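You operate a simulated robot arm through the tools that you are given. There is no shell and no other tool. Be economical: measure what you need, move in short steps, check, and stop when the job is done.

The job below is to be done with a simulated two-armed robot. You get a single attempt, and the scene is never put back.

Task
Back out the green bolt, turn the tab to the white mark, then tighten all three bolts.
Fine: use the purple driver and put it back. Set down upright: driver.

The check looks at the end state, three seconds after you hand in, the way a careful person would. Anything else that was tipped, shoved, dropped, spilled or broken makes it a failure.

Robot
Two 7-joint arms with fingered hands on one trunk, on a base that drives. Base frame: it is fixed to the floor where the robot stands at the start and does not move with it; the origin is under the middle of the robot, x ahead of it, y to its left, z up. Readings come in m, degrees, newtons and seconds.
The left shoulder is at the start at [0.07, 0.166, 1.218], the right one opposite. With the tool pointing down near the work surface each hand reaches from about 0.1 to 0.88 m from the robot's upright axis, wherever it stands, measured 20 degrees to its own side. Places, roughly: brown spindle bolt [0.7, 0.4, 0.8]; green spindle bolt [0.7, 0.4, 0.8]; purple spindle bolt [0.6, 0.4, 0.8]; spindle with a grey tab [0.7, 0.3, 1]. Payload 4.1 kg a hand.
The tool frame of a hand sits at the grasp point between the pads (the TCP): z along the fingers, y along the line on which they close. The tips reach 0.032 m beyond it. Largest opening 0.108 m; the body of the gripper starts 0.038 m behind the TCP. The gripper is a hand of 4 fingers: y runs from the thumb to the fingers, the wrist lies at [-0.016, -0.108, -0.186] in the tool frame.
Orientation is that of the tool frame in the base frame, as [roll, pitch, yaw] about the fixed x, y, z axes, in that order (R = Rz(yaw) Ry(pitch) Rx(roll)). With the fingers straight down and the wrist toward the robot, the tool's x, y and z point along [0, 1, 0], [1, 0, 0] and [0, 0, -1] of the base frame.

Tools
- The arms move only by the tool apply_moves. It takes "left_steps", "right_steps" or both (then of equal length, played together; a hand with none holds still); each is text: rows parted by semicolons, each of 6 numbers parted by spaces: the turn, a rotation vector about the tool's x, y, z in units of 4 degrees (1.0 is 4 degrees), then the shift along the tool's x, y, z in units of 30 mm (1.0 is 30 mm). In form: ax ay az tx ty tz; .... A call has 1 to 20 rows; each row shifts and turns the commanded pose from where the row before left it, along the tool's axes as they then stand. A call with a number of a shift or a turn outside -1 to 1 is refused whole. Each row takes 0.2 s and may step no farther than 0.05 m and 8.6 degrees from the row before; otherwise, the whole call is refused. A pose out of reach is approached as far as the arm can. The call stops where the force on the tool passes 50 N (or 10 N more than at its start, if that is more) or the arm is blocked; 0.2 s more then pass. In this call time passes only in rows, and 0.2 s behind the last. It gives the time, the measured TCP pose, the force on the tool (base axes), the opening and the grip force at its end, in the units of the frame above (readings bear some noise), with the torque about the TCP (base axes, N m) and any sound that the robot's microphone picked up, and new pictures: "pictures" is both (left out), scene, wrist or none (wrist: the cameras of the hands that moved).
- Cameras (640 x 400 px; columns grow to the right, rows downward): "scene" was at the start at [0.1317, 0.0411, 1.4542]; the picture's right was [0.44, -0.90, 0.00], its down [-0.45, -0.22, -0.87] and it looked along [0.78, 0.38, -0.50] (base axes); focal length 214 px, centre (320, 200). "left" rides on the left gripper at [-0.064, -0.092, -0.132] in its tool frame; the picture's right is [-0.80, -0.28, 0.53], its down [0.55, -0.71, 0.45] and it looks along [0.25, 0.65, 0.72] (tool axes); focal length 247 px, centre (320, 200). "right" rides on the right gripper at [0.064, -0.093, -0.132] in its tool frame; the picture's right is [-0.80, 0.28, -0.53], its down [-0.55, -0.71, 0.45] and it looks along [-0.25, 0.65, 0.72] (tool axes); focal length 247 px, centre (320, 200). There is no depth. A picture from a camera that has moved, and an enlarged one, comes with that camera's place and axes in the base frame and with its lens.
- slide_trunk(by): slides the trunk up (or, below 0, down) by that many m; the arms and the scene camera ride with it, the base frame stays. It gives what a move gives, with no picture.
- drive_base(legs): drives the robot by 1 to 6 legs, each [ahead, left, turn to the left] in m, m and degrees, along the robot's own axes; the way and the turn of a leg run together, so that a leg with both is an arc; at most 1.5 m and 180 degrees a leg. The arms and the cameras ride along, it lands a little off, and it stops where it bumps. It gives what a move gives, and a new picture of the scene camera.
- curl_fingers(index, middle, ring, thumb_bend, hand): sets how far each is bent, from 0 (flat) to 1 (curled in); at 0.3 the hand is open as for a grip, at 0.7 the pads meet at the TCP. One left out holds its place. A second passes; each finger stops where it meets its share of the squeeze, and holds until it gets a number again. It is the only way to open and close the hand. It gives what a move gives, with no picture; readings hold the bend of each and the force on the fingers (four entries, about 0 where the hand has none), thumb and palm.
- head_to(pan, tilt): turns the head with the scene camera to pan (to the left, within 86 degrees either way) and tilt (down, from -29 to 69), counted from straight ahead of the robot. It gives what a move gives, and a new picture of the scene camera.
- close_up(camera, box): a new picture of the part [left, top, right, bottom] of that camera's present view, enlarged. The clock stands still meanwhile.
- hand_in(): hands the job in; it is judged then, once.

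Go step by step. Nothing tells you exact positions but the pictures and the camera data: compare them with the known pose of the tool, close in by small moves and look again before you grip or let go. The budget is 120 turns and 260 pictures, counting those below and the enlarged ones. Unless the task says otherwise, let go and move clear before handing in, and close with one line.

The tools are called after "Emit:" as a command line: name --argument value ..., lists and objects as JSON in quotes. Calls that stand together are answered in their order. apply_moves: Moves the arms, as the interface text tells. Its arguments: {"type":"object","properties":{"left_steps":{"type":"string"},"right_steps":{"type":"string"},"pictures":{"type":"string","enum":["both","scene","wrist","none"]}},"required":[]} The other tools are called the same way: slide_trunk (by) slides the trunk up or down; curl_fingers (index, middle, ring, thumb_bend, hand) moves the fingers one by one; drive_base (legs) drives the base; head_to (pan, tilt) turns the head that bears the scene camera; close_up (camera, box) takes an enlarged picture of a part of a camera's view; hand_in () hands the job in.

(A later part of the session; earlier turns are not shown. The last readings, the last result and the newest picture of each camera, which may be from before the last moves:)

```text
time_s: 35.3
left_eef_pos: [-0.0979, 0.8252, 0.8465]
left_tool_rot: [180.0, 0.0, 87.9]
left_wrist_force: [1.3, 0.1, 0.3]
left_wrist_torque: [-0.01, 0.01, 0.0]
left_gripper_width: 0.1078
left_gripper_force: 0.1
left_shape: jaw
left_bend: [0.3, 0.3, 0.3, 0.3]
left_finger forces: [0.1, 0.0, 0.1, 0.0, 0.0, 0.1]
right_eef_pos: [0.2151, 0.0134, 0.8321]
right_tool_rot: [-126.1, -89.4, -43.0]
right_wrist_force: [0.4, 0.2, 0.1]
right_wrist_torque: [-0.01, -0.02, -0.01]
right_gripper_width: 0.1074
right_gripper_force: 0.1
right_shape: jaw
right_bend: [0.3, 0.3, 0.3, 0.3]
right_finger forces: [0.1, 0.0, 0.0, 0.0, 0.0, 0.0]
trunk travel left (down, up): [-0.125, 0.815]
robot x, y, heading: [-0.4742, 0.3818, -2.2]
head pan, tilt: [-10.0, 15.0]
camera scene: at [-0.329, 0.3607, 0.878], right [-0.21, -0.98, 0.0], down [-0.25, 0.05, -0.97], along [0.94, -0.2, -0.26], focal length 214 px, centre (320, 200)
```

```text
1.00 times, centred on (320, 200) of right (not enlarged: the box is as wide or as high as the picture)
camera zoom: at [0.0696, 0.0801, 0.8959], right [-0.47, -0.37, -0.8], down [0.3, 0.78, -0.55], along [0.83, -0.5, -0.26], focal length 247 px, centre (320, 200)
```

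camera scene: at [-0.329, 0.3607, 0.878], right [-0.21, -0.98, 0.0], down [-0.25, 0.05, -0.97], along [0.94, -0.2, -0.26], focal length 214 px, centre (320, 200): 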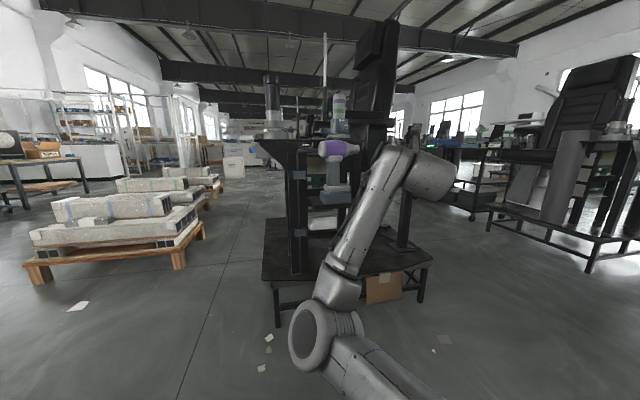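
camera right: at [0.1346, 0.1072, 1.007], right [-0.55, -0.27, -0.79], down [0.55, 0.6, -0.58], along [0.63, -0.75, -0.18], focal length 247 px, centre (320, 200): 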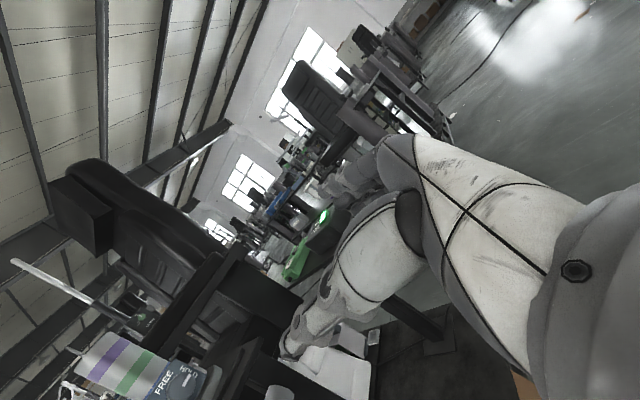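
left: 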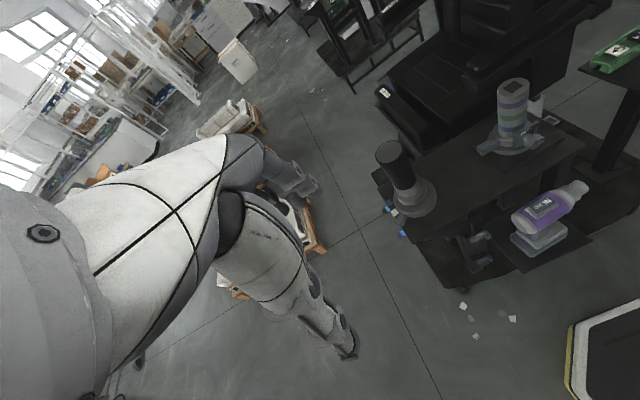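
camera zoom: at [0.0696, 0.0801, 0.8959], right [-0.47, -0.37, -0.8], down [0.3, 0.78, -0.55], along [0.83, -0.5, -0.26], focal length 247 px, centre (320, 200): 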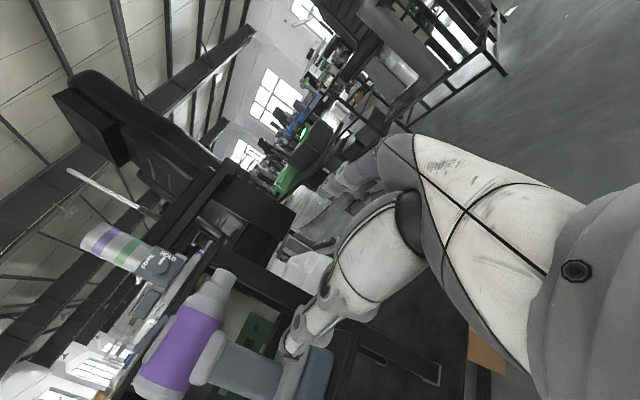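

No trigger exists; the driver apparently runs on contact, and its rocker is on IN now. The handle is at (0.487, 0.133), z 0.71–0.81. I'll approach to 12 cm short of it.

Emit:
apply_moves --right_steps "0 0 0 -.625 -.56 .4;0 0 0 -.625 -.56 .4;0 0 0 -.625 -.56 .4;0 0 0 -.625 -.56 .4;0 0 0 0 0 1;0 0 0 0 0 1;0 0 0 0 0 1;0 0 0 0 0 1"

Emit:
close_up --camera "scene" --box '[280, 110, 440, 230]'

```text
time_s: 37.1
left_eef_pos: [-0.0987, 0.8227, 0.8473]
left_tool_rot: [179.9, 0.0, 87.9]
left_wrist_force: [0.5, -0.6, 0.3]
left_wrist_torque: [0.04, 0.01, 0.01]
left_gripper_width: 0.1076
left_gripper_force: 0.0
left_shape: jaw
left_bend: [0.3, 0.3, 0.3, 0.3]
left_finger forces: [0.1, 0.0, 0.0, 0.1, 0.0, 0.1]
right_eef_pos: [0.3663, 0.1123, 0.7543]
right_tool_rot: [-134.0, -89.5, -35.2]
right_wrist_force: [-0.1, 0.1, 0.7]
right_wrist_torque: [-0.03, 0.0, 0.01]
right_gripper_width: 0.1079
right_gripper_force: 0.0
right_shape: jaw
right_bend: [0.3, 0.3, 0.3, 0.3]
right_finger forces: [0.0, 0.0, 0.0, 0.1, 0.1, 0.0]
trunk travel left (down, up): [-0.125, 0.815]
robot x, y, heading: [-0.4702, 0.3815, -2.3]
head pan, tilt: [-10.0, 15.0]
camera scene: at [-0.3289, 0.3608, 0.878], right [-0.21, -0.98, 0.0], down [-0.25, 0.05, -0.97], along [0.94, -0.2, -0.26], focal length 214 px, centre (320, 200)
camera right: at [0.2208, 0.1801, 0.8183], right [-0.47, -0.37, -0.8], down [0.3, 0.78, -0.55], along [0.83, -0.5, -0.26], focal length 247 px, centre (320, 200)
```

scene: 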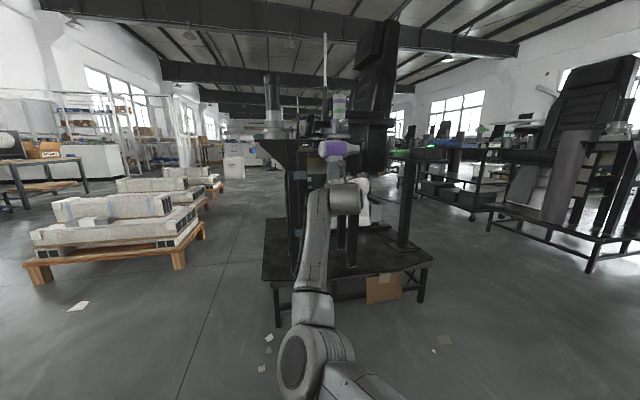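
right: 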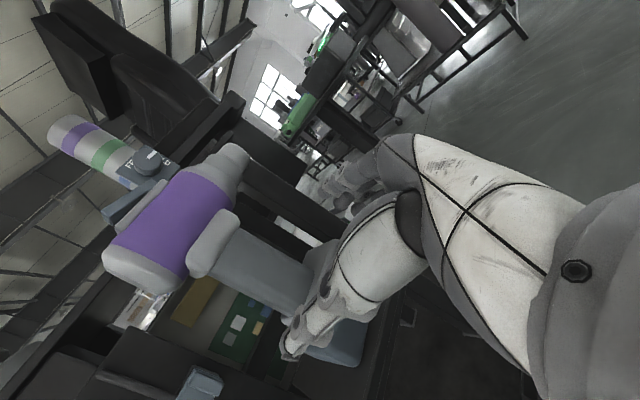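

```text
3.33 times, centred on (360, 170) of scene
camera zoom: at [-0.3289, 0.3608, 0.878], right [-0.21, -0.98, 0.0], down [-0.25, 0.05, -0.97], along [0.94, -0.2, -0.26], focal length 715 px, centre (187, 300)
```

zoom: 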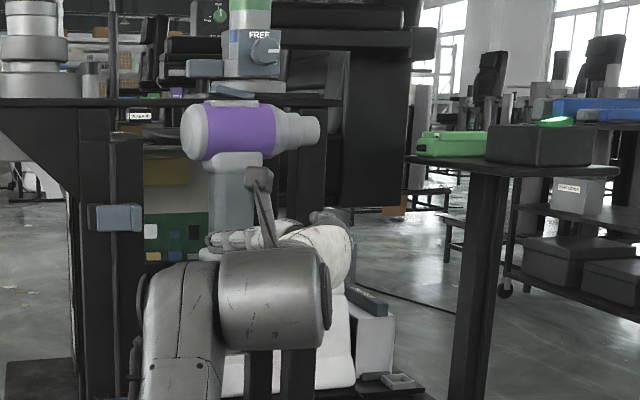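

Alignment agrees from two views (handle y≈0.133). I'll advance until the handle sits between fingers and thumb.

Emit:
apply_moves --right_steps "0 0 0 0 0 1;0 0 0 0 0 1;0 0 0 0 0 1;0 0 0 0 0 .9"

Emit:
close_up --camera "scene" --box '[300, 120, 400, 210]'

```text
time_s: 38.1
left_eef_pos: [-0.0975, 0.8246, 0.8468]
left_tool_rot: [179.9, 0.0, 88.0]
left_wrist_force: [0.0, -0.1, -0.1]
left_wrist_torque: [0.04, 0.0, 0.0]
left_gripper_width: 0.1076
left_gripper_force: 0.0
left_shape: jaw
left_bend: [0.3, 0.3, 0.3, 0.3]
left_finger forces: [0.0, 0.1, 0.0, 0.1, 0.1, 0.0]
right_eef_pos: [0.4834, 0.1325, 0.7554]
right_tool_rot: [-130.4, -89.5, -38.8]
right_wrist_force: [-0.3, 1.0, 0.6]
right_wrist_torque: [-0.01, 0.01, 0.02]
right_gripper_width: 0.108
right_gripper_force: 0.1
right_shape: jaw
right_bend: [0.3, 0.3, 0.3, 0.3]
right_finger forces: [0.0, 0.0, 0.0, 0.0, 0.0, 0.0]
trunk travel left (down, up): [-0.125, 0.815]
robot x, y, heading: [-0.4677, 0.3826, -2.4]
head pan, tilt: [-10.0, 15.0]
camera scene: at [-0.3289, 0.3608, 0.878], right [-0.21, -0.98, 0.0], down [-0.25, 0.05, -0.97], along [0.94, -0.2, -0.26], focal length 214 px, centre (320, 200)
camera right: at [0.3365, 0.1996, 0.8192], right [-0.47, -0.37, -0.8], down [0.3, 0.78, -0.55], along [0.83, -0.5, -0.26], focal length 247 px, centre (320, 200)
```

scene: 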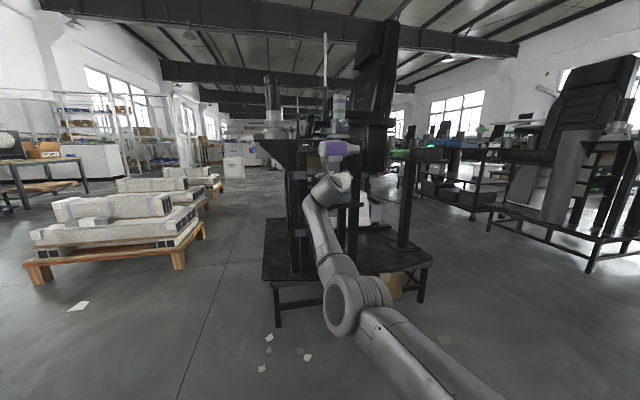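
right: 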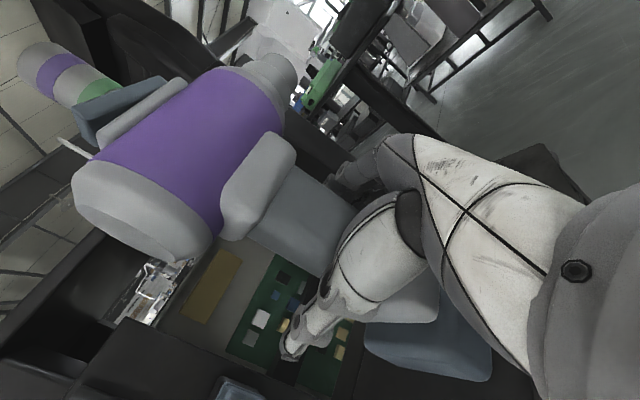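

```text
4.44 times, centred on (350, 165) of scene
camera zoom: at [-0.3289, 0.3608, 0.878], right [-0.21, -0.98, 0.0], down [-0.25, 0.05, -0.97], along [0.94, -0.2, -0.26], focal length 953 px, centre (187, 356)
```

zoom: 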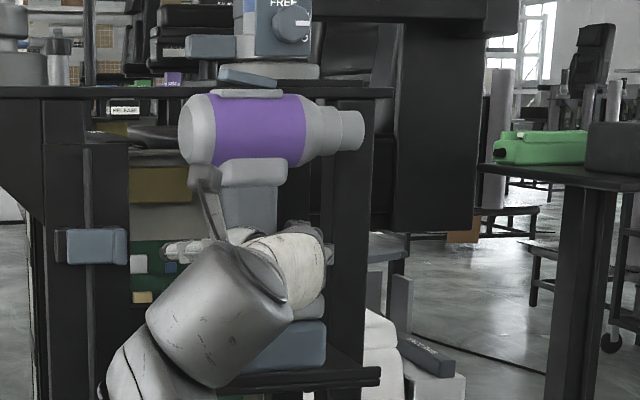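

The handle lies between thumb and fingers. I'll raise 1 cm and close the hand.

Emit:
apply_moves --right_steps "0 0 0 .35 0 .1" --pictures "none"

Emit:
curl_fingers --hand "right" --index 0.8 --middle 0.8 --ring 0.8 --thumb_bend 0.8

Emit:
close_up --camera "right" --box '[0, 0, 640, 400]'

```text
time_s: 38.5
left_eef_pos: [-0.0985, 0.823, 0.847]
left_tool_rot: [-180.0, 0.1, 87.8]
left_wrist_force: [0.7, 0.2, 0.3]
left_wrist_torque: [-0.01, 0.0, 0.0]
left_gripper_width: 0.1079
left_gripper_force: 0.2
left_shape: jaw
left_bend: [0.3, 0.3, 0.3, 0.3]
left_finger forces: [0.0, 0.0, 0.0, 0.1, 0.0, 0.1]
right_eef_pos: [0.4849, 0.133, 0.7667]
right_tool_rot: [-138.3, -89.5, -30.8]
right_wrist_force: [0.8, 0.3, -0.8]
right_wrist_torque: [-0.01, 0.02, -0.02]
right_gripper_width: 0.108
right_gripper_force: 0.1
right_shape: jaw
right_bend: [0.3, 0.3, 0.3, 0.3]
right_finger forces: [0.0, 0.0, 0.0, 0.0, 0.0, 0.1]
trunk travel left (down, up): [-0.125, 0.815]
robot x, y, heading: [-0.4713, 0.3794, -2.1]
head pan, tilt: [-10.0, 15.0]
```

```text
time_s: 39.5
left_eef_pos: [-0.0986, 0.8241, 0.8469]
left_tool_rot: [180.0, 0.0, 87.9]
left_wrist_force: [0.0, 0.2, 0.1]
left_wrist_torque: [-0.04, 0.02, -0.02]
left_gripper_width: 0.1076
left_gripper_force: 0.0
left_shape: jaw
left_bend: [0.3, 0.3, 0.3, 0.3]
left_finger forces: [0.0, 0.0, 0.1, 0.0, 0.0, 0.1]
right_eef_pos: [0.4845, 0.1334, 0.7654]
right_tool_rot: [-135.5, -89.6, -33.7]
right_wrist_force: [2.5, -1.8, 2.1]
right_wrist_torque: [-0.3, -0.35, 0.15]
right_gripper_width: 0.0284
right_gripper_force: 42.2
right_shape: fingers
right_bend: [0.79, 0.78, 0.76, 0.71]
right_finger forces: [15.6, 13.2, 16.8, 0.0, 38.6, 0.0]
trunk travel left (down, up): [-0.125, 0.815]
robot x, y, heading: [-0.4698, 0.3833, -1.8]
head pan, tilt: [-10.0, 15.0]
```

```text
1.00 times, centred on (320, 200) of right (not enlarged: the box is as wide or as high as the picture)
camera zoom: at [0.3388, 0.2006, 0.8297], right [-0.47, -0.37, -0.8], down [0.3, 0.78, -0.55], along [0.83, -0.5, -0.26], focal length 247 px, centre (320, 200)
```

zoom: 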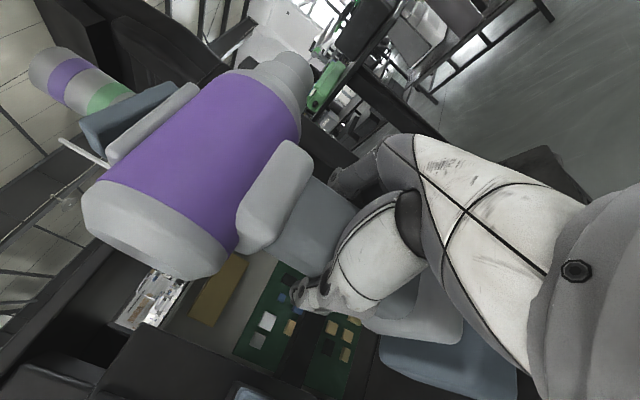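

Gripped at 42 N. I'll lift a little and check.

Emit:
apply_moves --right_steps "0 0 0 .5 0 0;0 0 0 .5 0 0;0 0 0 .5 0 0;0 0 0 0 0 -.7;0 0 0 0 0 -.7;0 0 0 0 0 -.7;0 0 0 0 0 -.7;0 0 0 0 0 -.7;0 0 0 0 0 -.7;0 0 0 0 0 -.7"

Emit:
close_up --camera "scene" --box '[300, 100, 440, 220]'

```text
time_s: 41.7
left_eef_pos: [-0.0973, 0.8242, 0.8445]
left_tool_rot: [-179.9, -0.1, 87.9]
left_wrist_force: [0.0, -0.4, 0.5]
left_wrist_torque: [-0.01, 0.02, 0.0]
left_gripper_width: 0.1077
left_gripper_force: 0.0
left_shape: jaw
left_bend: [0.3, 0.3, 0.3, 0.3]
left_finger forces: [0.0, 0.0, 0.1, 0.1, 0.0, 0.0]
right_eef_pos: [0.3419, 0.1034, 0.8116]
right_tool_rot: [-137.2, -89.4, -32.0]
right_wrist_force: [-0.5, -0.2, -9.5]
right_wrist_torque: [0.01, -0.12, 0.01]
right_gripper_width: 0.028
right_gripper_force: 42.2
right_shape: fingers
right_bend: [0.79, 0.79, 0.77, 0.71]
right_finger forces: [15.0, 11.2, 18.2, 0.0, 40.2, 0.0]
trunk travel left (down, up): [-0.125, 0.815]
robot x, y, heading: [-0.4718, 0.3805, -2.1]
head pan, tilt: [-10.0, 15.0]
camera scene: at [-0.3281, 0.3605, 0.8779], right [-0.21, -0.98, 0.0], down [-0.25, 0.05, -0.97], along [0.94, -0.2, -0.26], focal length 214 px, centre (320, 200)
camera right: at [0.196, 0.1716, 0.8744], right [-0.48, -0.37, -0.8], down [0.3, 0.78, -0.55], along [0.83, -0.5, -0.26], focal length 247 px, centre (320, 200)
```

scene: 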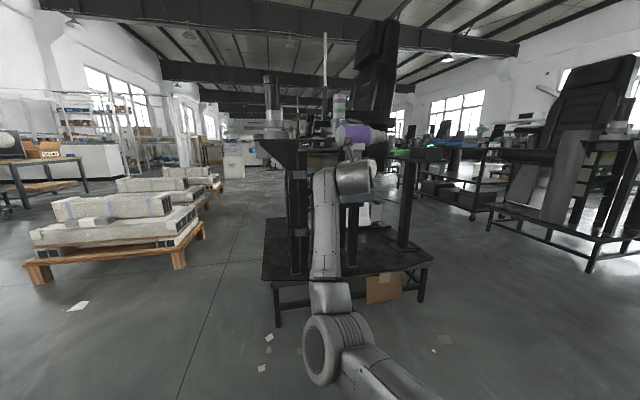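
right: 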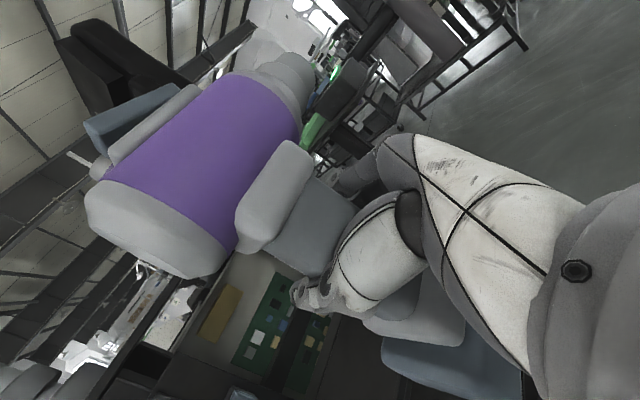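

```text
3.33 times, centred on (370, 160) of scene
camera zoom: at [-0.3281, 0.3605, 0.8779], right [-0.21, -0.98, 0.0], down [-0.25, 0.05, -0.97], along [0.94, -0.2, -0.26], focal length 715 px, centre (153, 333)
```

zoom: 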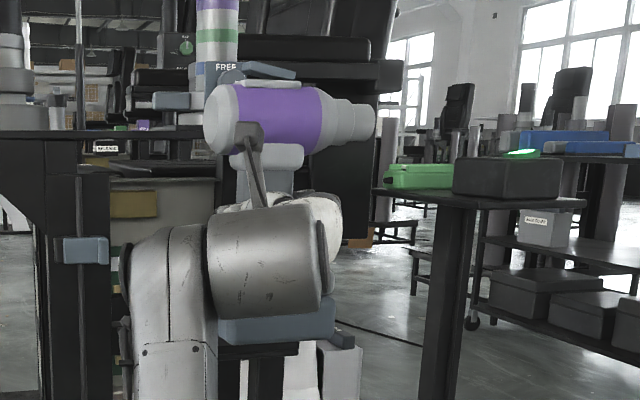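

The driver is held firmly. To set the rocker to OUT I'll bring it in front of the robot and turn the left hand so its closed fingertips can press the rocker from above-left.

Emit:
apply_moves --right_steps "0 0 0 .02 -.32 -.346;0 0 0 .02 -.32 -.346;0 0 0 .02 -.32 -.346;0 0 0 .02 -.32 -.346;0 0 0 .02 -.32 -.346;0 0 0 .02 -.32 -.346;0 0 0 .02 -.32 -.346;0 0 0 .02 -.32 -.346;0 0 0 .02 -.32 -.346;0 0 0 .02 -.32 -.346;0 0 0 .02 -.32 -.346;0 0 0 .02 -.32 -.346;0 0 0 .02 -.32 -.346;0 0 0 .02 -.32 -.346;0 0 0 .02 -.32 -.346;0 0 0 .02 -.32 -.346;0 0 0 .02 -.32 -.346;0 0 0 .02 -.32 -.346;0 0 0 .02 -.32 -.346;0 0 0 .02 -.32 -.346" --left_steps "-.4 -.4 .965 0 0 -.3;-.4 -.4 .965 0 0 -.3;-.4 -.4 .965 0 0 -.3;-.4 -.4 .965 0 0 -.3;-.4 -.4 .965 0 0 -.3;-.4 -.4 .965 0 0 -.3;-.4 -.4 .965 0 0 0;-.4 -.4 .965 0 0 0;-.4 -.4 .965 0 0 0;-.4 -.4 .965 0 0 0;-.4 -.4 .965 0 0 0;-.4 -.4 .965 0 0 0;-.4 -.4 .965 0 0 0;-.4 -.4 .965 0 0 0;-.4 -.4 .965 0 0 0;-.4 -.4 .965 0 0 0;-.4 -.4 .965 0 0 0;-.4 -.4 .965 0 0 0;-.4 -.4 .965 0 0 0;-.4 -.4 .965 0 0 0" --pictures "none"

Emit:
curl_fingers --hand "left" --index 0.7 --middle 0.7 --ring 0.7 --thumb_bend 0.7

Emit:
head_to --pan 0 --tilt 20

```text
time_s: 45.9
left_eef_pos: [-0.1004, 0.8294, 0.8999]
left_tool_rot: [143.2, 6.1, 15.6]
left_wrist_force: [0.6, 0.7, -0.4]
left_wrist_torque: [-0.01, -0.01, 0.0]
left_gripper_width: 0.108
left_gripper_force: 0.1
left_shape: jaw
left_bend: [0.3, 0.3, 0.3, 0.3]
left_finger forces: [0.1, 0.1, 0.0, 0.0, 0.0, 0.0]
left hand out of reach, approached as far as the arm can: row 19, 20
right_eef_pos: [0.1014, 0.235, 0.8375]
right_tool_rot: [30.2, -88.9, 158.1]
right_wrist_force: [-0.4, 0.3, -9.3]
right_wrist_torque: [0.0, -0.12, -0.05]
right_gripper_width: 0.0275
right_gripper_force: 41.1
right_shape: fingers
right_bend: [0.79, 0.79, 0.78, 0.72]
right_finger forces: [15.0, 11.1, 17.2, 0.0, 38.8, 0.0]
trunk travel left (down, up): [-0.125, 0.815]
robot x, y, heading: [-0.4693, 0.3818, -2.0]
head pan, tilt: [-10.0, 15.0]
```

```text
time_s: 46.9
left_eef_pos: [-0.0999, 0.8296, 0.9002]
left_tool_rot: [143.1, 6.0, 15.7]
left_wrist_force: [-0.5, -0.2, 0.3]
left_wrist_torque: [0.02, 0.02, 0.02]
left_gripper_width: 0.0036
left_gripper_force: 0.1
left_shape: fingers
left_bend: [0.7, 0.7, 0.7, 0.7]
left_finger forces: [0.0, 0.0, 0.1, 0.0, 0.0, 0.1]
right_eef_pos: [0.1016, 0.237, 0.835]
right_tool_rot: [48.7, -88.9, 139.8]
right_wrist_force: [0.3, 0.0, -8.6]
right_wrist_torque: [0.01, -0.11, -0.03]
right_gripper_width: 0.0274
right_gripper_force: 41.1
right_shape: fingers
right_bend: [0.79, 0.79, 0.78, 0.72]
right_finger forces: [15.1, 11.2, 17.2, 0.1, 38.8, 0.1]
trunk travel left (down, up): [-0.125, 0.815]
robot x, y, heading: [-0.4752, 0.3772, -2.1]
head pan, tilt: [-10.0, 15.0]
```

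```text
time_s: 47.6
left_eef_pos: [-0.0999, 0.828, 0.8999]
left_tool_rot: [143.2, 6.0, 15.7]
left_wrist_force: [0.2, 0.6, -0.7]
left_wrist_torque: [-0.02, 0.0, 0.0]
left_gripper_width: 0.0035
left_gripper_force: 0.1
left_shape: fingers
left_bend: [0.7, 0.7, 0.7, 0.7]
left_finger forces: [0.0, 0.0, 0.0, 0.1, 0.0, 0.0]
right_eef_pos: [0.1034, 0.2363, 0.8329]
right_tool_rot: [64.3, -88.9, 124.1]
right_wrist_force: [0.8, -0.1, -8.9]
right_wrist_torque: [0.02, -0.1, 0.0]
right_gripper_width: 0.0276
right_gripper_force: 40.9
right_shape: fingers
right_bend: [0.79, 0.79, 0.78, 0.72]
right_finger forces: [14.9, 11.2, 17.1, 0.0, 38.8, 0.0]
trunk travel left (down, up): [-0.125, 0.815]
robot x, y, heading: [-0.4714, 0.3848, -2.2]
head pan, tilt: [0.0, 20.0]
camera scene: at [-0.3266, 0.3768, 0.8698], right [-0.04, -1.0, 0.0], down [-0.34, 0.01, -0.94], along [0.94, -0.04, -0.34], focal length 214 px, centre (320, 200)
```

scene: 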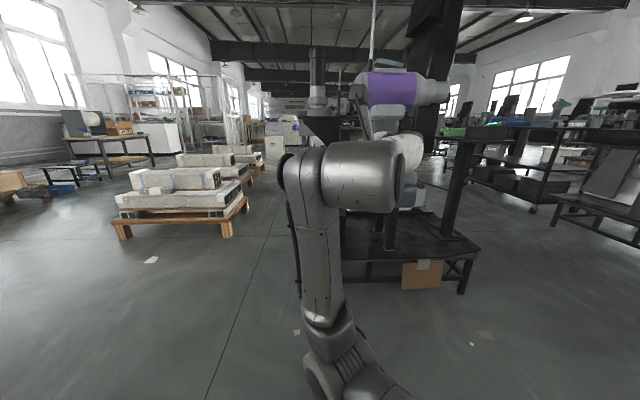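

Left hand orientation is usable. Let me zoom in on the rocker.

Emit:
close_up --camera "scene" --box '[330, 40, 460, 140]'

Emit:
close_up --camera "left" --box '[0, 0, 640, 400]'

Emit:
close_up --camera "right" --box '[0, 0, 640, 400]'

```text
4.00 times, centred on (395, 90) of scene
camera zoom: at [-0.3266, 0.3768, 0.8698], right [-0.04, -1.0, 0.0], down [-0.34, 0.01, -0.94], along [0.94, -0.04, -0.34], focal length 858 px, centre (20, 640)
```

zoom: 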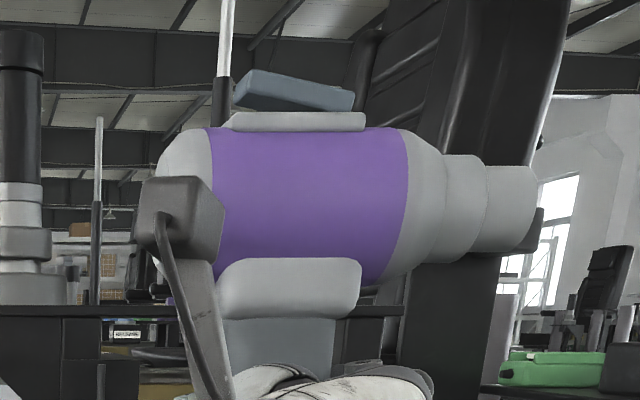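

```text
1.00 times, centred on (320, 200) of left (not enlarged: the box is as wide or as high as the picture)
camera zoom: at [-0.1992, 0.9599, 0.9557], right [-0.8, -0.32, -0.51], down [0.37, 0.41, -0.83], along [0.48, -0.85, -0.21], focal length 247 px, centre (320, 200)
```

zoom: 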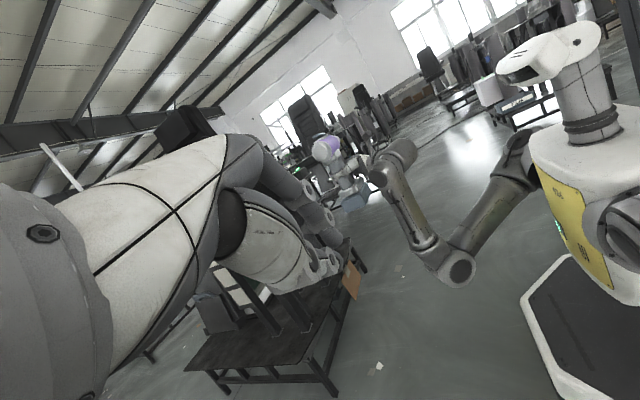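

```text
1.00 times, centred on (320, 200) of right (not enlarged: the box is as wide or as high as the picture)
camera zoom: at [-0.042, 0.3121, 0.8928], right [-0.48, -0.37, -0.8], down [0.35, 0.75, -0.56], along [0.81, -0.54, -0.23], focal length 247 px, centre (320, 200)
```

zoom: 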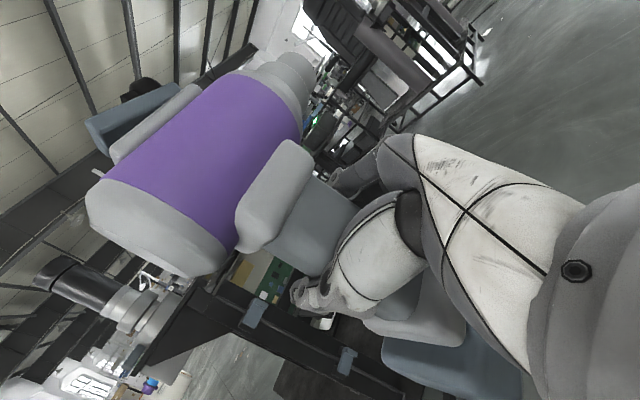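

The rocker spans y 0.214–0.261 at x≈0.105 with its rear (OUT) edge raised to z≈0.975. I'll move the left fingertips to hover above its rear end.

Emit:
apply_moves --left_steps "0 0 0 .0475 .939 .383;0 0 0 .0475 .939 .383;0 0 0 .0475 .939 .383;0 0 0 .0475 .939 .383;0 0 0 .0475 .939 .383;0 0 0 .0475 .939 .383;0 0 0 .0475 .939 .383;0 0 0 .0475 .939 .383;0 0 0 .0475 .939 .383;0 0 0 .0475 .939 .383;0 0 0 .0475 .939 .383;0 0 0 .0475 .939 .383;0 0 0 .0475 .939 .383;0 0 0 .0475 .939 .383;0 0 0 .0475 .939 .383;0 0 0 .0475 .939 .383;0 0 0 .0475 .939 .383;0 0 0 .0475 .939 .383;0 0 0 .0475 .939 .383;0 0 0 .0475 .939 .383"

Emit:
close_up --camera "scene" --box '[300, 0, 460, 140]'

```text
time_s: 51.8
left_eef_pos: [0.015, 0.3368, 0.9779]
left_tool_rot: [143.2, 6.1, 15.8]
left_wrist_force: [0.3, 0.4, 0.0]
left_wrist_torque: [-0.02, 0.05, 0.0]
left_gripper_width: 0.0034
left_gripper_force: 0.1
left_shape: fingers
left_bend: [0.7, 0.7, 0.7, 0.7]
left_finger forces: [0.0, 0.0, 0.0, 0.0, 0.1, 0.0]
left hand out of reach, approached as far as the arm can: row 1, 2, 3, 4, 5, 6, 7, 8, 9, 10
right_eef_pos: [0.1036, 0.2354, 0.8309]
right_tool_rot: [79.6, -89.1, 108.7]
right_wrist_force: [0.6, 0.9, -8.7]
right_wrist_torque: [0.02, -0.1, -0.03]
right_gripper_width: 0.0274
right_gripper_force: 40.5
right_shape: fingers
right_bend: [0.79, 0.79, 0.78, 0.72]
right_finger forces: [14.7, 11.3, 16.1, 0.0, 38.2, 0.0]
trunk travel left (down, up): [-0.125, 0.815]
robot x, y, heading: [-0.4683, 0.3868, -2.2]
head pan, tilt: [0.0, 20.0]
camera scene: at [-0.3266, 0.3767, 0.8697], right [-0.04, -1.0, 0.0], down [-0.34, 0.01, -0.94], along [0.94, -0.04, -0.34], focal length 214 px, centre (320, 200)
camera left: at [-0.0846, 0.4679, 1.0347], right [-0.8, -0.32, -0.51], down [0.37, 0.41, -0.83], along [0.48, -0.85, -0.21], focal length 247 px, centre (320, 200)
```

scene: 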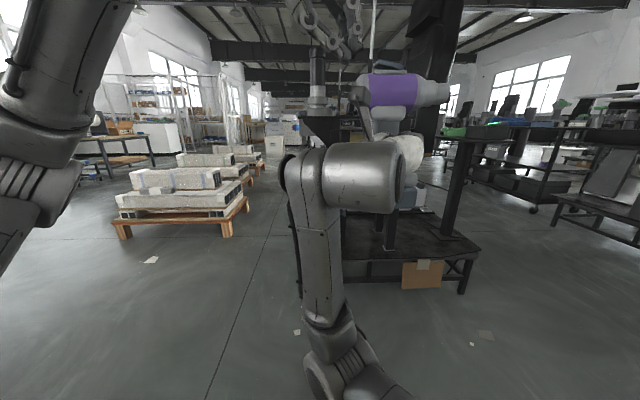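
left: 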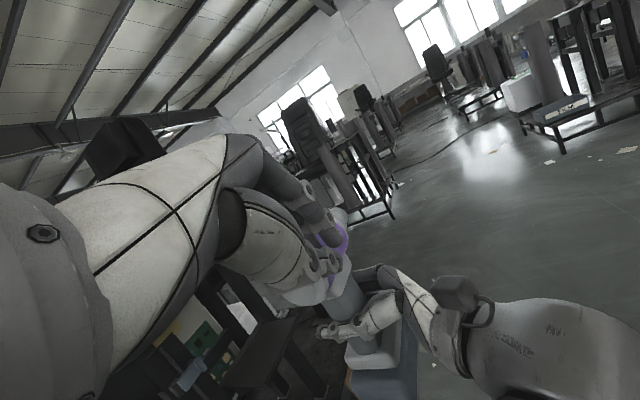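

```text
2.86 times, centred on (380, 70) of scene
camera zoom: at [-0.3266, 0.3767, 0.8697], right [-0.04, -1.0, 0.0], down [-0.34, 0.01, -0.94], along [0.94, -0.04, -0.34], focal length 613 px, centre (149, 571)
```

zoom: 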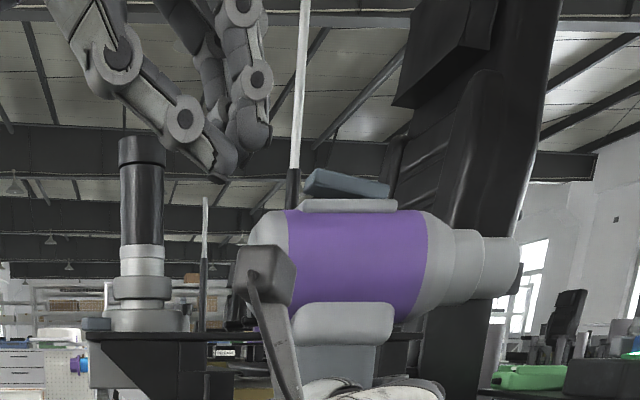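

The fingertips are short of the target and slightly low. I'll go up first, then across.

Emit:
apply_moves --left_steps "0 0 0 -.08 .46 -.62;0 0 0 -.08 .46 -.62;0 0 0 -.08 .46 -.62;0 0 0 .55 .6 .37;0 0 0 .55 .6 .37;0 0 0 .55 .6 .37;0 0 0 .55 .6 .37;0 0 0 0 0 0"

Emit:
close_up --camera "scene" --box '[320, 0, 450, 110]'

Emit:
close_up --camera "left" --box '[200, 150, 440, 350]'

```text
time_s: 53.6
left_eef_pos: [0.1027, 0.2713, 1.0497]
left_tool_rot: [143.2, 6.0, 15.7]
left_wrist_force: [0.7, 0.4, -0.1]
left_wrist_torque: [0.03, 0.04, -0.01]
left_gripper_width: 0.0031
left_gripper_force: 0.1
left_shape: fingers
left_bend: [0.7, 0.7, 0.7, 0.7]
left_finger forces: [0.0, 0.0, 0.1, 0.0, 0.0, 0.0]
right_eef_pos: [0.1034, 0.2355, 0.8301]
right_tool_rot: [69.4, -89.2, 118.8]
right_wrist_force: [-0.5, 0.4, -8.1]
right_wrist_torque: [0.03, -0.13, -0.03]
right_gripper_width: 0.0274
right_gripper_force: 39.4
right_shape: fingers
right_bend: [0.79, 0.79, 0.78, 0.72]
right_finger forces: [14.6, 11.5, 15.5, 0.0, 37.9, 0.1]
trunk travel left (down, up): [-0.125, 0.815]
robot x, y, heading: [-0.471, 0.3836, -2.2]
head pan, tilt: [0.0, 20.0]
camera scene: at [-0.3265, 0.3767, 0.8697], right [-0.04, -1.0, 0.0], down [-0.34, 0.01, -0.94], along [0.94, -0.04, -0.34], focal length 214 px, centre (320, 200)
camera left: at [0.0032, 0.4022, 1.1057], right [-0.8, -0.32, -0.51], down [0.37, 0.41, -0.83], along [0.48, -0.85, -0.21], focal length 247 px, centre (320, 200)
```

scene: 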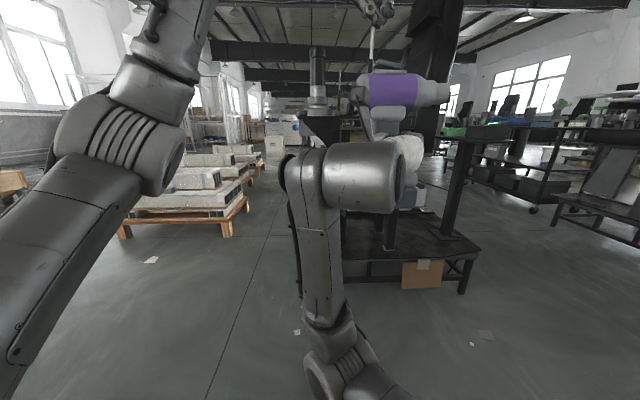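
left: 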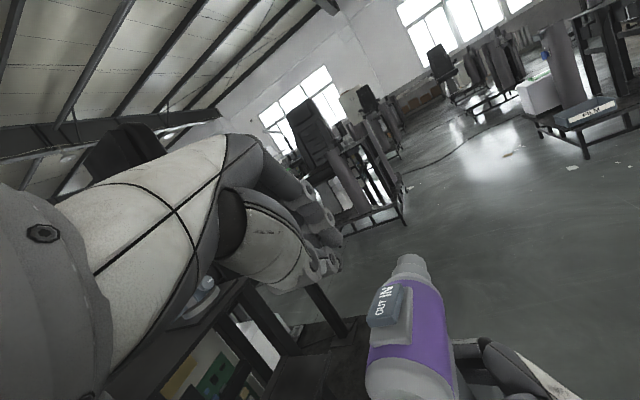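

```text
3.64 times, centred on (385, 55) of scene
camera zoom: at [-0.3265, 0.3767, 0.8697], right [-0.04, -1.0, 0.0], down [-0.34, 0.01, -0.94], along [0.94, -0.04, -0.34], focal length 780 px, centre (84, 727)
```

zoom: 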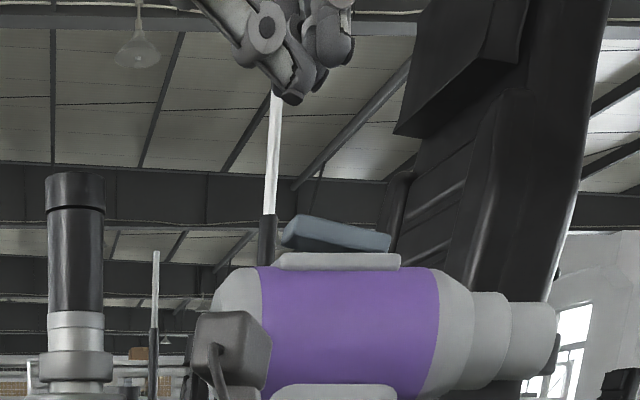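

```text
2.00 times, centred on (320, 250) of left
camera zoom: at [0.0032, 0.4022, 1.1057], right [-0.8, -0.32, -0.51], down [0.37, 0.41, -0.83], along [0.48, -0.85, -0.21], focal length 494 px, centre (320, 100)
```

zoom: 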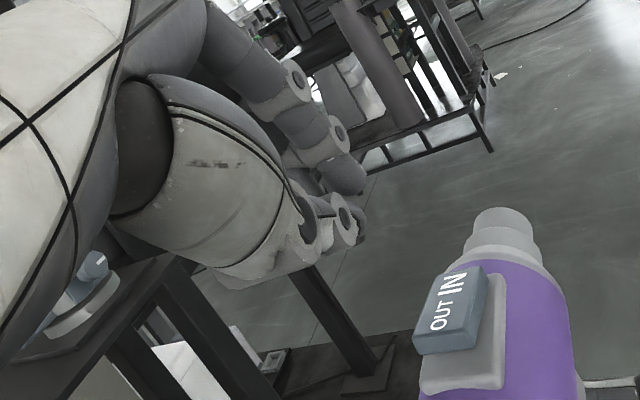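

The tip is right above the rear end, but the rocker is about 1.7 cm nearer in x. I'll shift and descend 4 cm.

Emit:
apply_moves --left_steps "0 0 0 -.59 -.03 .05;0 0 0 .035 -.199 .265;0 0 0 .035 -.199 .265;0 0 0 .035 -.199 .265;0 0 0 .035 -.199 .265;0 0 0 0 0 0" --pictures "none"

Emit:
close_up --camera "scene" --box '[340, 20, 440, 100]'

Emit:
close_up --camera "left" --box '[200, 150, 440, 350]'

```text
time_s: 55.0
left_eef_pos: [0.0862, 0.2665, 1.0092]
left_tool_rot: [143.2, 6.0, 15.6]
left_wrist_force: [0.3, 0.0, -0.2]
left_wrist_torque: [-0.04, 0.02, 0.0]
left_gripper_width: 0.0031
left_gripper_force: 0.0
left_shape: fingers
left_bend: [0.7, 0.7, 0.7, 0.7]
left_finger forces: [0.1, 0.0, 0.0, 0.0, 0.1, 0.1]
right_eef_pos: [0.1041, 0.2361, 0.8305]
right_tool_rot: [69.2, -89.1, 119.0]
right_wrist_force: [-0.1, 0.4, -8.6]
right_wrist_torque: [0.0, -0.11, -0.01]
right_gripper_width: 0.0273
right_gripper_force: 39.1
right_shape: fingers
right_bend: [0.79, 0.79, 0.78, 0.72]
right_finger forces: [14.5, 11.4, 15.5, 0.1, 38.0, 0.0]
trunk travel left (down, up): [-0.125, 0.815]
robot x, y, heading: [-0.4713, 0.3832, -2.1]
head pan, tilt: [0.0, 20.0]
```

```text
5.00 times, centred on (390, 60) of scene
camera zoom: at [-0.3265, 0.3767, 0.8697], right [-0.04, -1.0, 0.0], down [-0.34, 0.01, -0.94], along [0.94, -0.04, -0.34], focal length 1072 px, centre (-30, 900)
```

zoom: 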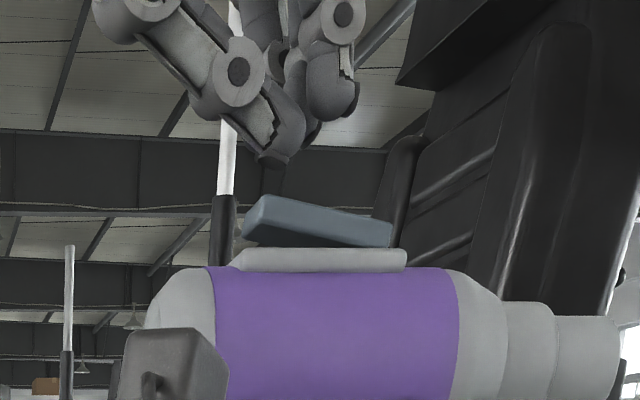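

```text
2.00 times, centred on (320, 250) of left
camera zoom: at [-0.014, 0.3985, 1.0656], right [-0.8, -0.32, -0.51], down [0.37, 0.41, -0.83], along [0.48, -0.85, -0.21], focal length 494 px, centre (320, 100)
```

zoom: 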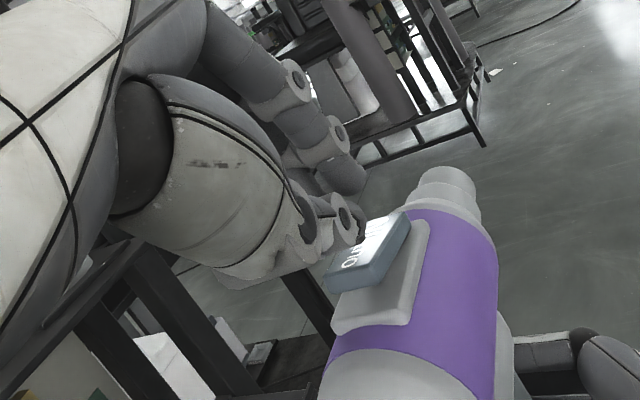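

About 1.5 cm remains. I'll descend in small steps through the rocker's travel, watching force.

Emit:
apply_moves --left_steps "0 0 0 .0175 -.1 .1325;0 0 0 .0175 -.1 .1325;0 0 0 .0175 -.1 .1325;0 0 0 .0175 -.1 .1325;0 0 0 .0175 -.1 .1325" --pictures "none"

Emit:
close_up --camera "scene" --box '[340, 20, 440, 100]'

```text
time_s: 56.2
left_eef_pos: [0.0847, 0.268, 0.9858]
left_tool_rot: [143.0, 6.0, 15.7]
left_wrist_force: [-2.8, 6.4, 16.0]
left_wrist_torque: [-0.14, 0.14, -0.08]
left_gripper_width: 0.0
left_gripper_force: 9.1
left_shape: fingers
left_bend: [0.68, 0.7, 0.7, 0.74]
left_finger forces: [0.0, 0.0, 0.0, 0.0, 18.4, 0.0]
right_eef_pos: [0.1046, 0.2352, 0.8297]
right_tool_rot: [84.2, -89.3, 103.9]
right_wrist_force: [3.8, -6.2, -24.3]
right_wrist_torque: [0.64, -0.06, 0.14]
right_gripper_width: 0.0271
right_gripper_force: 39.5
right_shape: fingers
right_bend: [0.79, 0.79, 0.78, 0.72]
right_finger forces: [15.9, 12.3, 17.1, 0.0, 33.5, 0.1]
trunk travel left (down, up): [-0.125, 0.815]
robot x, y, heading: [-0.4717, 0.3818, -2.3]
head pan, tilt: [0.0, 20.0]
```

```text
5.00 times, centred on (390, 60) of scene
camera zoom: at [-0.3265, 0.3767, 0.8697], right [-0.04, -1.0, 0.0], down [-0.34, 0.01, -0.94], along [0.94, -0.04, -0.34], focal length 1072 px, centre (-30, 900)
```

zoom: 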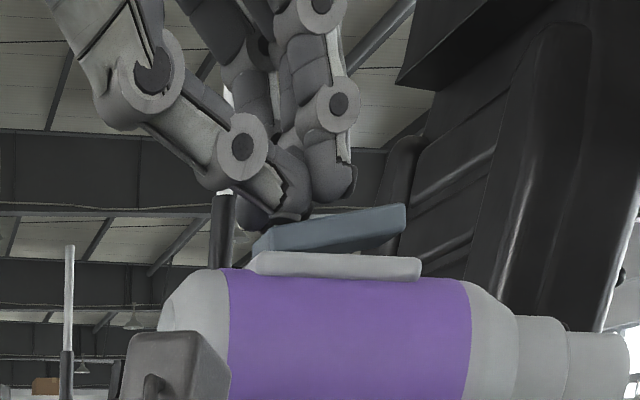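

The rocker flipped to OUT (the front end is now raised). I'll retract the left hand upward and check the grip.

Emit:
apply_moves --left_steps "0 0 0 -.07 .4 -.53;0 0 0 -.07 .4 -.53;0 0 0 -.1 .6 -.8;0 0 0 -.1 .6 -.8" --pictures "none"

Emit:
close_up --camera "scene" --box '[320, 20, 460, 140]'

Emit:
close_up --camera "left" --box '[320, 200, 480, 400]'

Emit:
close_up --camera "right" --box '[0, 0, 640, 400]'

```text
time_s: 57.2
left_eef_pos: [0.0846, 0.2682, 1.086]
left_tool_rot: [143.3, 6.0, 15.8]
left_wrist_force: [-0.4, 0.0, -0.5]
left_wrist_torque: [0.03, 0.01, 0.0]
left_gripper_width: 0.0029
left_gripper_force: 0.1
left_shape: fingers
left_bend: [0.7, 0.7, 0.7, 0.7]
left_finger forces: [0.0, 0.0, 0.0, 0.0, 0.1, 0.0]
right_eef_pos: [0.1026, 0.2352, 0.8317]
right_tool_rot: [70.5, -89.1, 117.7]
right_wrist_force: [-0.4, 0.3, -9.0]
right_wrist_torque: [0.03, -0.09, -0.01]
right_gripper_width: 0.0273
right_gripper_force: 39.7
right_shape: fingers
right_bend: [0.79, 0.79, 0.78, 0.72]
right_finger forces: [13.1, 11.3, 16.1, 0.0, 38.1, 0.1]
trunk travel left (down, up): [-0.125, 0.815]
robot x, y, heading: [-0.4716, 0.3793, -2.3]
head pan, tilt: [0.0, 20.0]
```

```text
3.33 times, centred on (390, 80) of scene
camera zoom: at [-0.3268, 0.3766, 0.8698], right [-0.04, -1.0, 0.0], down [-0.34, 0.01, -0.94], along [0.94, -0.04, -0.34], focal length 715 px, centre (87, 600)
```

zoom: 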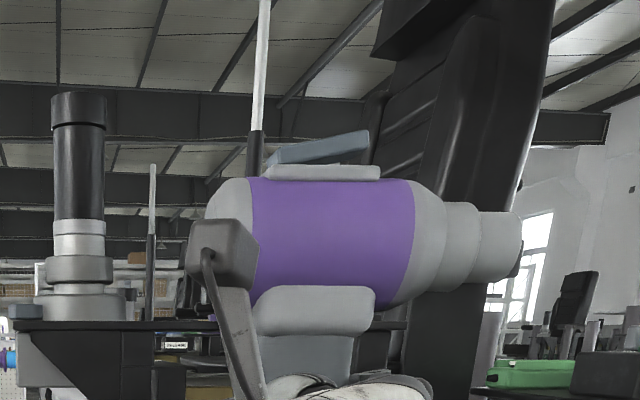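

```text
2.00 times, centred on (400, 300) of left
camera zoom: at [-0.0144, 0.3989, 1.1413], right [-0.8, -0.32, -0.51], down [0.37, 0.41, -0.83], along [0.48, -0.85, -0.21], focal length 494 px, centre (160, 0)
```

zoom: 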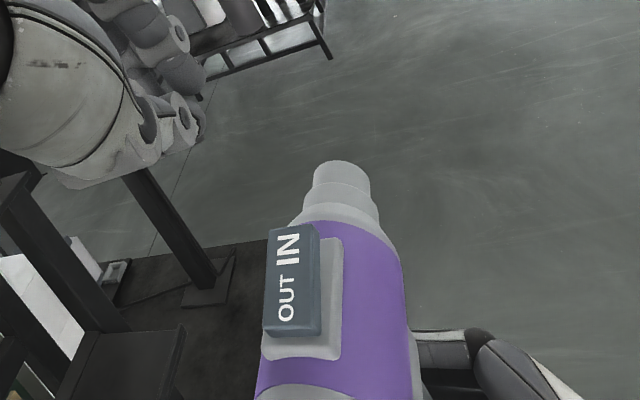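

```text
1.00 times, centred on (320, 200) of right (not enlarged: the box is as wide or as high as the picture)
camera zoom: at [-0.0407, 0.3108, 0.8914], right [-0.48, -0.37, -0.8], down [0.35, 0.75, -0.56], along [0.81, -0.54, -0.23], focal length 247 px, centre (320, 200)
```

zoom: 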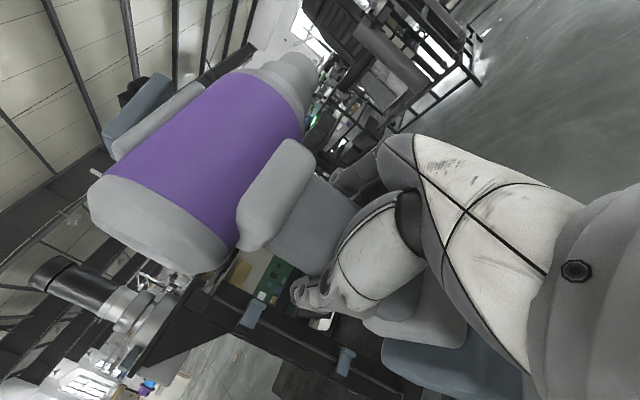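

Rocker is on OUT and the grip is unchanged. I'll move the left arm aside, then drive to the left so the right hand can work at the bolt face.

Emit:
apply_moves --left_steps "0 0 0 0 -.81 -.61;0 0 0 0 -.81 -.61;0 0 0 0 -.81 -.61;0 0 0 0 -.81 -.61;0 0 0 0 -.81 -.61;0 0 0 0 -.81 -.61;0 0 0 0 -.81 -.61;0 0 0 0 -.81 -.61;0 0 0 0 -.81 -.61;0 0 0 0 -.81 -.61;0 0 0 0 -.81 -.61;0 0 0 0 -.81 -.61" --pictures "none"

Emit:
drive_base --legs '[[0, 0.44, 2.2], [0.15, 0, 0]]'

Emit:
head_to --pan -22 --tilt 8

```text
time_s: 59.8
left_eef_pos: [-0.0157, 0.6185, 1.0844]
left_tool_rot: [143.3, 6.0, 15.6]
left_wrist_force: [0.2, -0.7, 0.7]
left_wrist_torque: [0.01, 0.0, -0.02]
left_gripper_width: 0.0029
left_gripper_force: 0.1
left_shape: fingers
left_bend: [0.7, 0.7, 0.7, 0.7]
left_finger forces: [0.0, 0.0, 0.0, 0.0, 0.1, 0.0]
right_eef_pos: [0.1038, 0.2353, 0.8309]
right_tool_rot: [74.5, -88.9, 113.8]
right_wrist_force: [0.6, 0.3, -8.5]
right_wrist_torque: [0.03, -0.16, -0.01]
right_gripper_width: 0.0272
right_gripper_force: 38.7
right_shape: fingers
right_bend: [0.79, 0.79, 0.78, 0.72]
right_finger forces: [13.1, 11.5, 15.4, 0.0, 38.0, 0.0]
trunk travel left (down, up): [-0.125, 0.815]
robot x, y, heading: [-0.4699, 0.3852, -2.2]
head pan, tilt: [0.0, 20.0]
```

```text
time_s: 63.5
left_eef_pos: [0.1319, 1.0871, 1.0853]
left_tool_rot: [143.3, 6.0, 18.4]
left_wrist_force: [0.3, 0.7, 0.0]
left_wrist_torque: [-0.02, 0.02, 0.0]
left_gripper_width: 0.0031
left_gripper_force: 0.0
left_shape: fingers
left_bend: [0.7, 0.7, 0.7, 0.7]
left_finger forces: [0.1, 0.0, 0.0, 0.1, 0.0, 0.0]
right_eef_pos: [0.2684, 0.7083, 0.8302]
right_tool_rot: [76.5, -89.1, 114.3]
right_wrist_force: [0.0, -0.2, -9.7]
right_wrist_torque: [0.07, -0.14, 0.01]
right_gripper_width: 0.0269
right_gripper_force: 39.1
right_shape: fingers
right_bend: [0.79, 0.79, 0.78, 0.72]
right_finger forces: [13.1, 11.5, 15.5, 0.0, 38.0, 0.1]
trunk travel left (down, up): [-0.125, 0.815]
robot x, y, heading: [-0.3133, 0.8285, 0.4]
head pan, tilt: [0.0, 20.0]
camera scene: at [-0.1685, 0.8311, 0.8696], right [0.01, -1.0, 0.0], down [-0.34, 0.0, -0.94], along [0.94, 0.01, -0.34], focal length 214 px, centre (320, 200)
```

scene: 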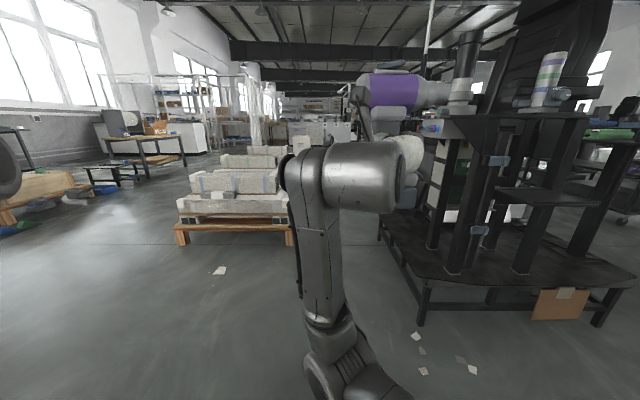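

```text
time_s: 64.3
left_eef_pos: [0.133, 1.0884, 1.0863]
left_tool_rot: [143.3, 6.0, 18.3]
left_wrist_force: [-0.3, 0.0, -0.5]
left_wrist_torque: [-0.01, 0.02, 0.02]
left_gripper_width: 0.003
left_gripper_force: 0.1
left_shape: fingers
left_bend: [0.7, 0.7, 0.7, 0.7]
left_finger forces: [0.1, 0.0, 0.1, 0.0, 0.1, 0.0]
right_eef_pos: [0.2671, 0.7067, 0.8314]
right_tool_rot: [77.0, -88.8, 113.5]
right_wrist_force: [-0.2, 0.1, -8.9]
right_wrist_torque: [0.07, -0.15, 0.0]
right_gripper_width: 0.0271
right_gripper_force: 39.5
right_shape: fingers
right_bend: [0.79, 0.79, 0.78, 0.72]
right_finger forces: [13.2, 11.7, 15.4, 0.0, 38.3, 0.0]
trunk travel left (down, up): [-0.125, 0.815]
robot x, y, heading: [-0.3133, 0.8303, 0.3]
head pan, tilt: [-22.0, 8.0]
camera scene: at [-0.1758, 0.7963, 0.8892], right [-0.37, -0.93, 0.0], down [-0.13, 0.05, -0.99], along [0.92, -0.36, -0.14], focal length 214 px, centre (320, 200)
```

scene: 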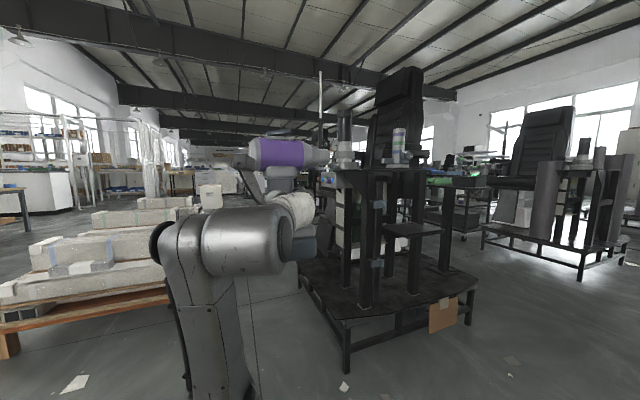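

The driver is now just left of the cart with the bolt heads visible behind its tip. Zooming in on the bolts.

Emit:
close_up --camera "scene" --box '[290, 130, 370, 200]'

Emit:
close_up --camera "left" --box '[0, 0, 640, 400]'

Emit:
close_up --camera "right" --box '[0, 0, 640, 400]'

```text
5.71 times, centred on (330, 165) of scene
camera zoom: at [-0.1758, 0.7963, 0.8892], right [-0.37, -0.93, 0.0], down [-0.13, 0.05, -0.99], along [0.92, -0.36, -0.14], focal length 1226 px, centre (263, 400)
```

zoom: 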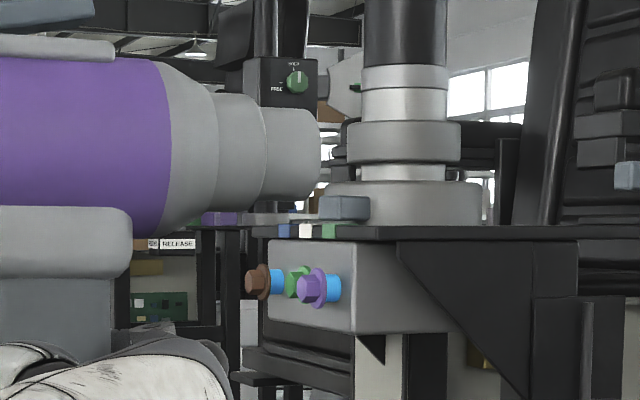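

```text
1.00 times, centred on (320, 200) of left (not enlarged: the box is as wide or as high as the picture)
camera zoom: at [0.0274, 1.2135, 1.1419], right [-0.78, -0.36, -0.51], down [0.35, 0.43, -0.83], along [0.51, -0.83, -0.21], focal length 247 px, centre (320, 200)
```

zoom: 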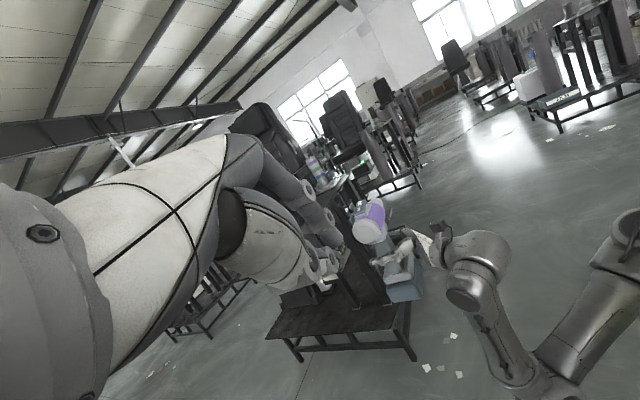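

```text
1.00 times, centred on (320, 200) of right (not enlarged: the box is as wide or as high as the picture)
camera zoom: at [0.1205, 0.7769, 0.8913], right [-0.47, -0.39, -0.8], down [0.32, 0.77, -0.56], along [0.83, -0.51, -0.23], focal length 247 px, centre (320, 200)
```

zoom: 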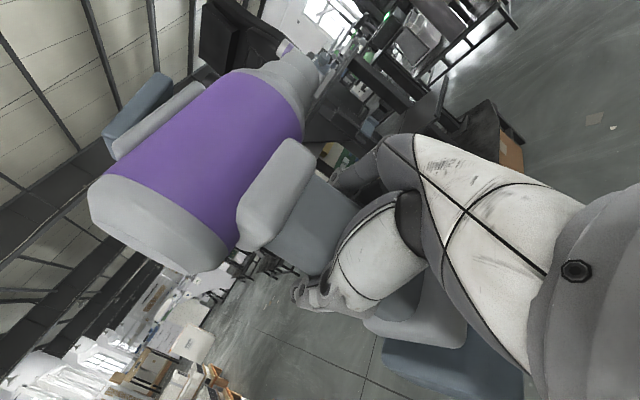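

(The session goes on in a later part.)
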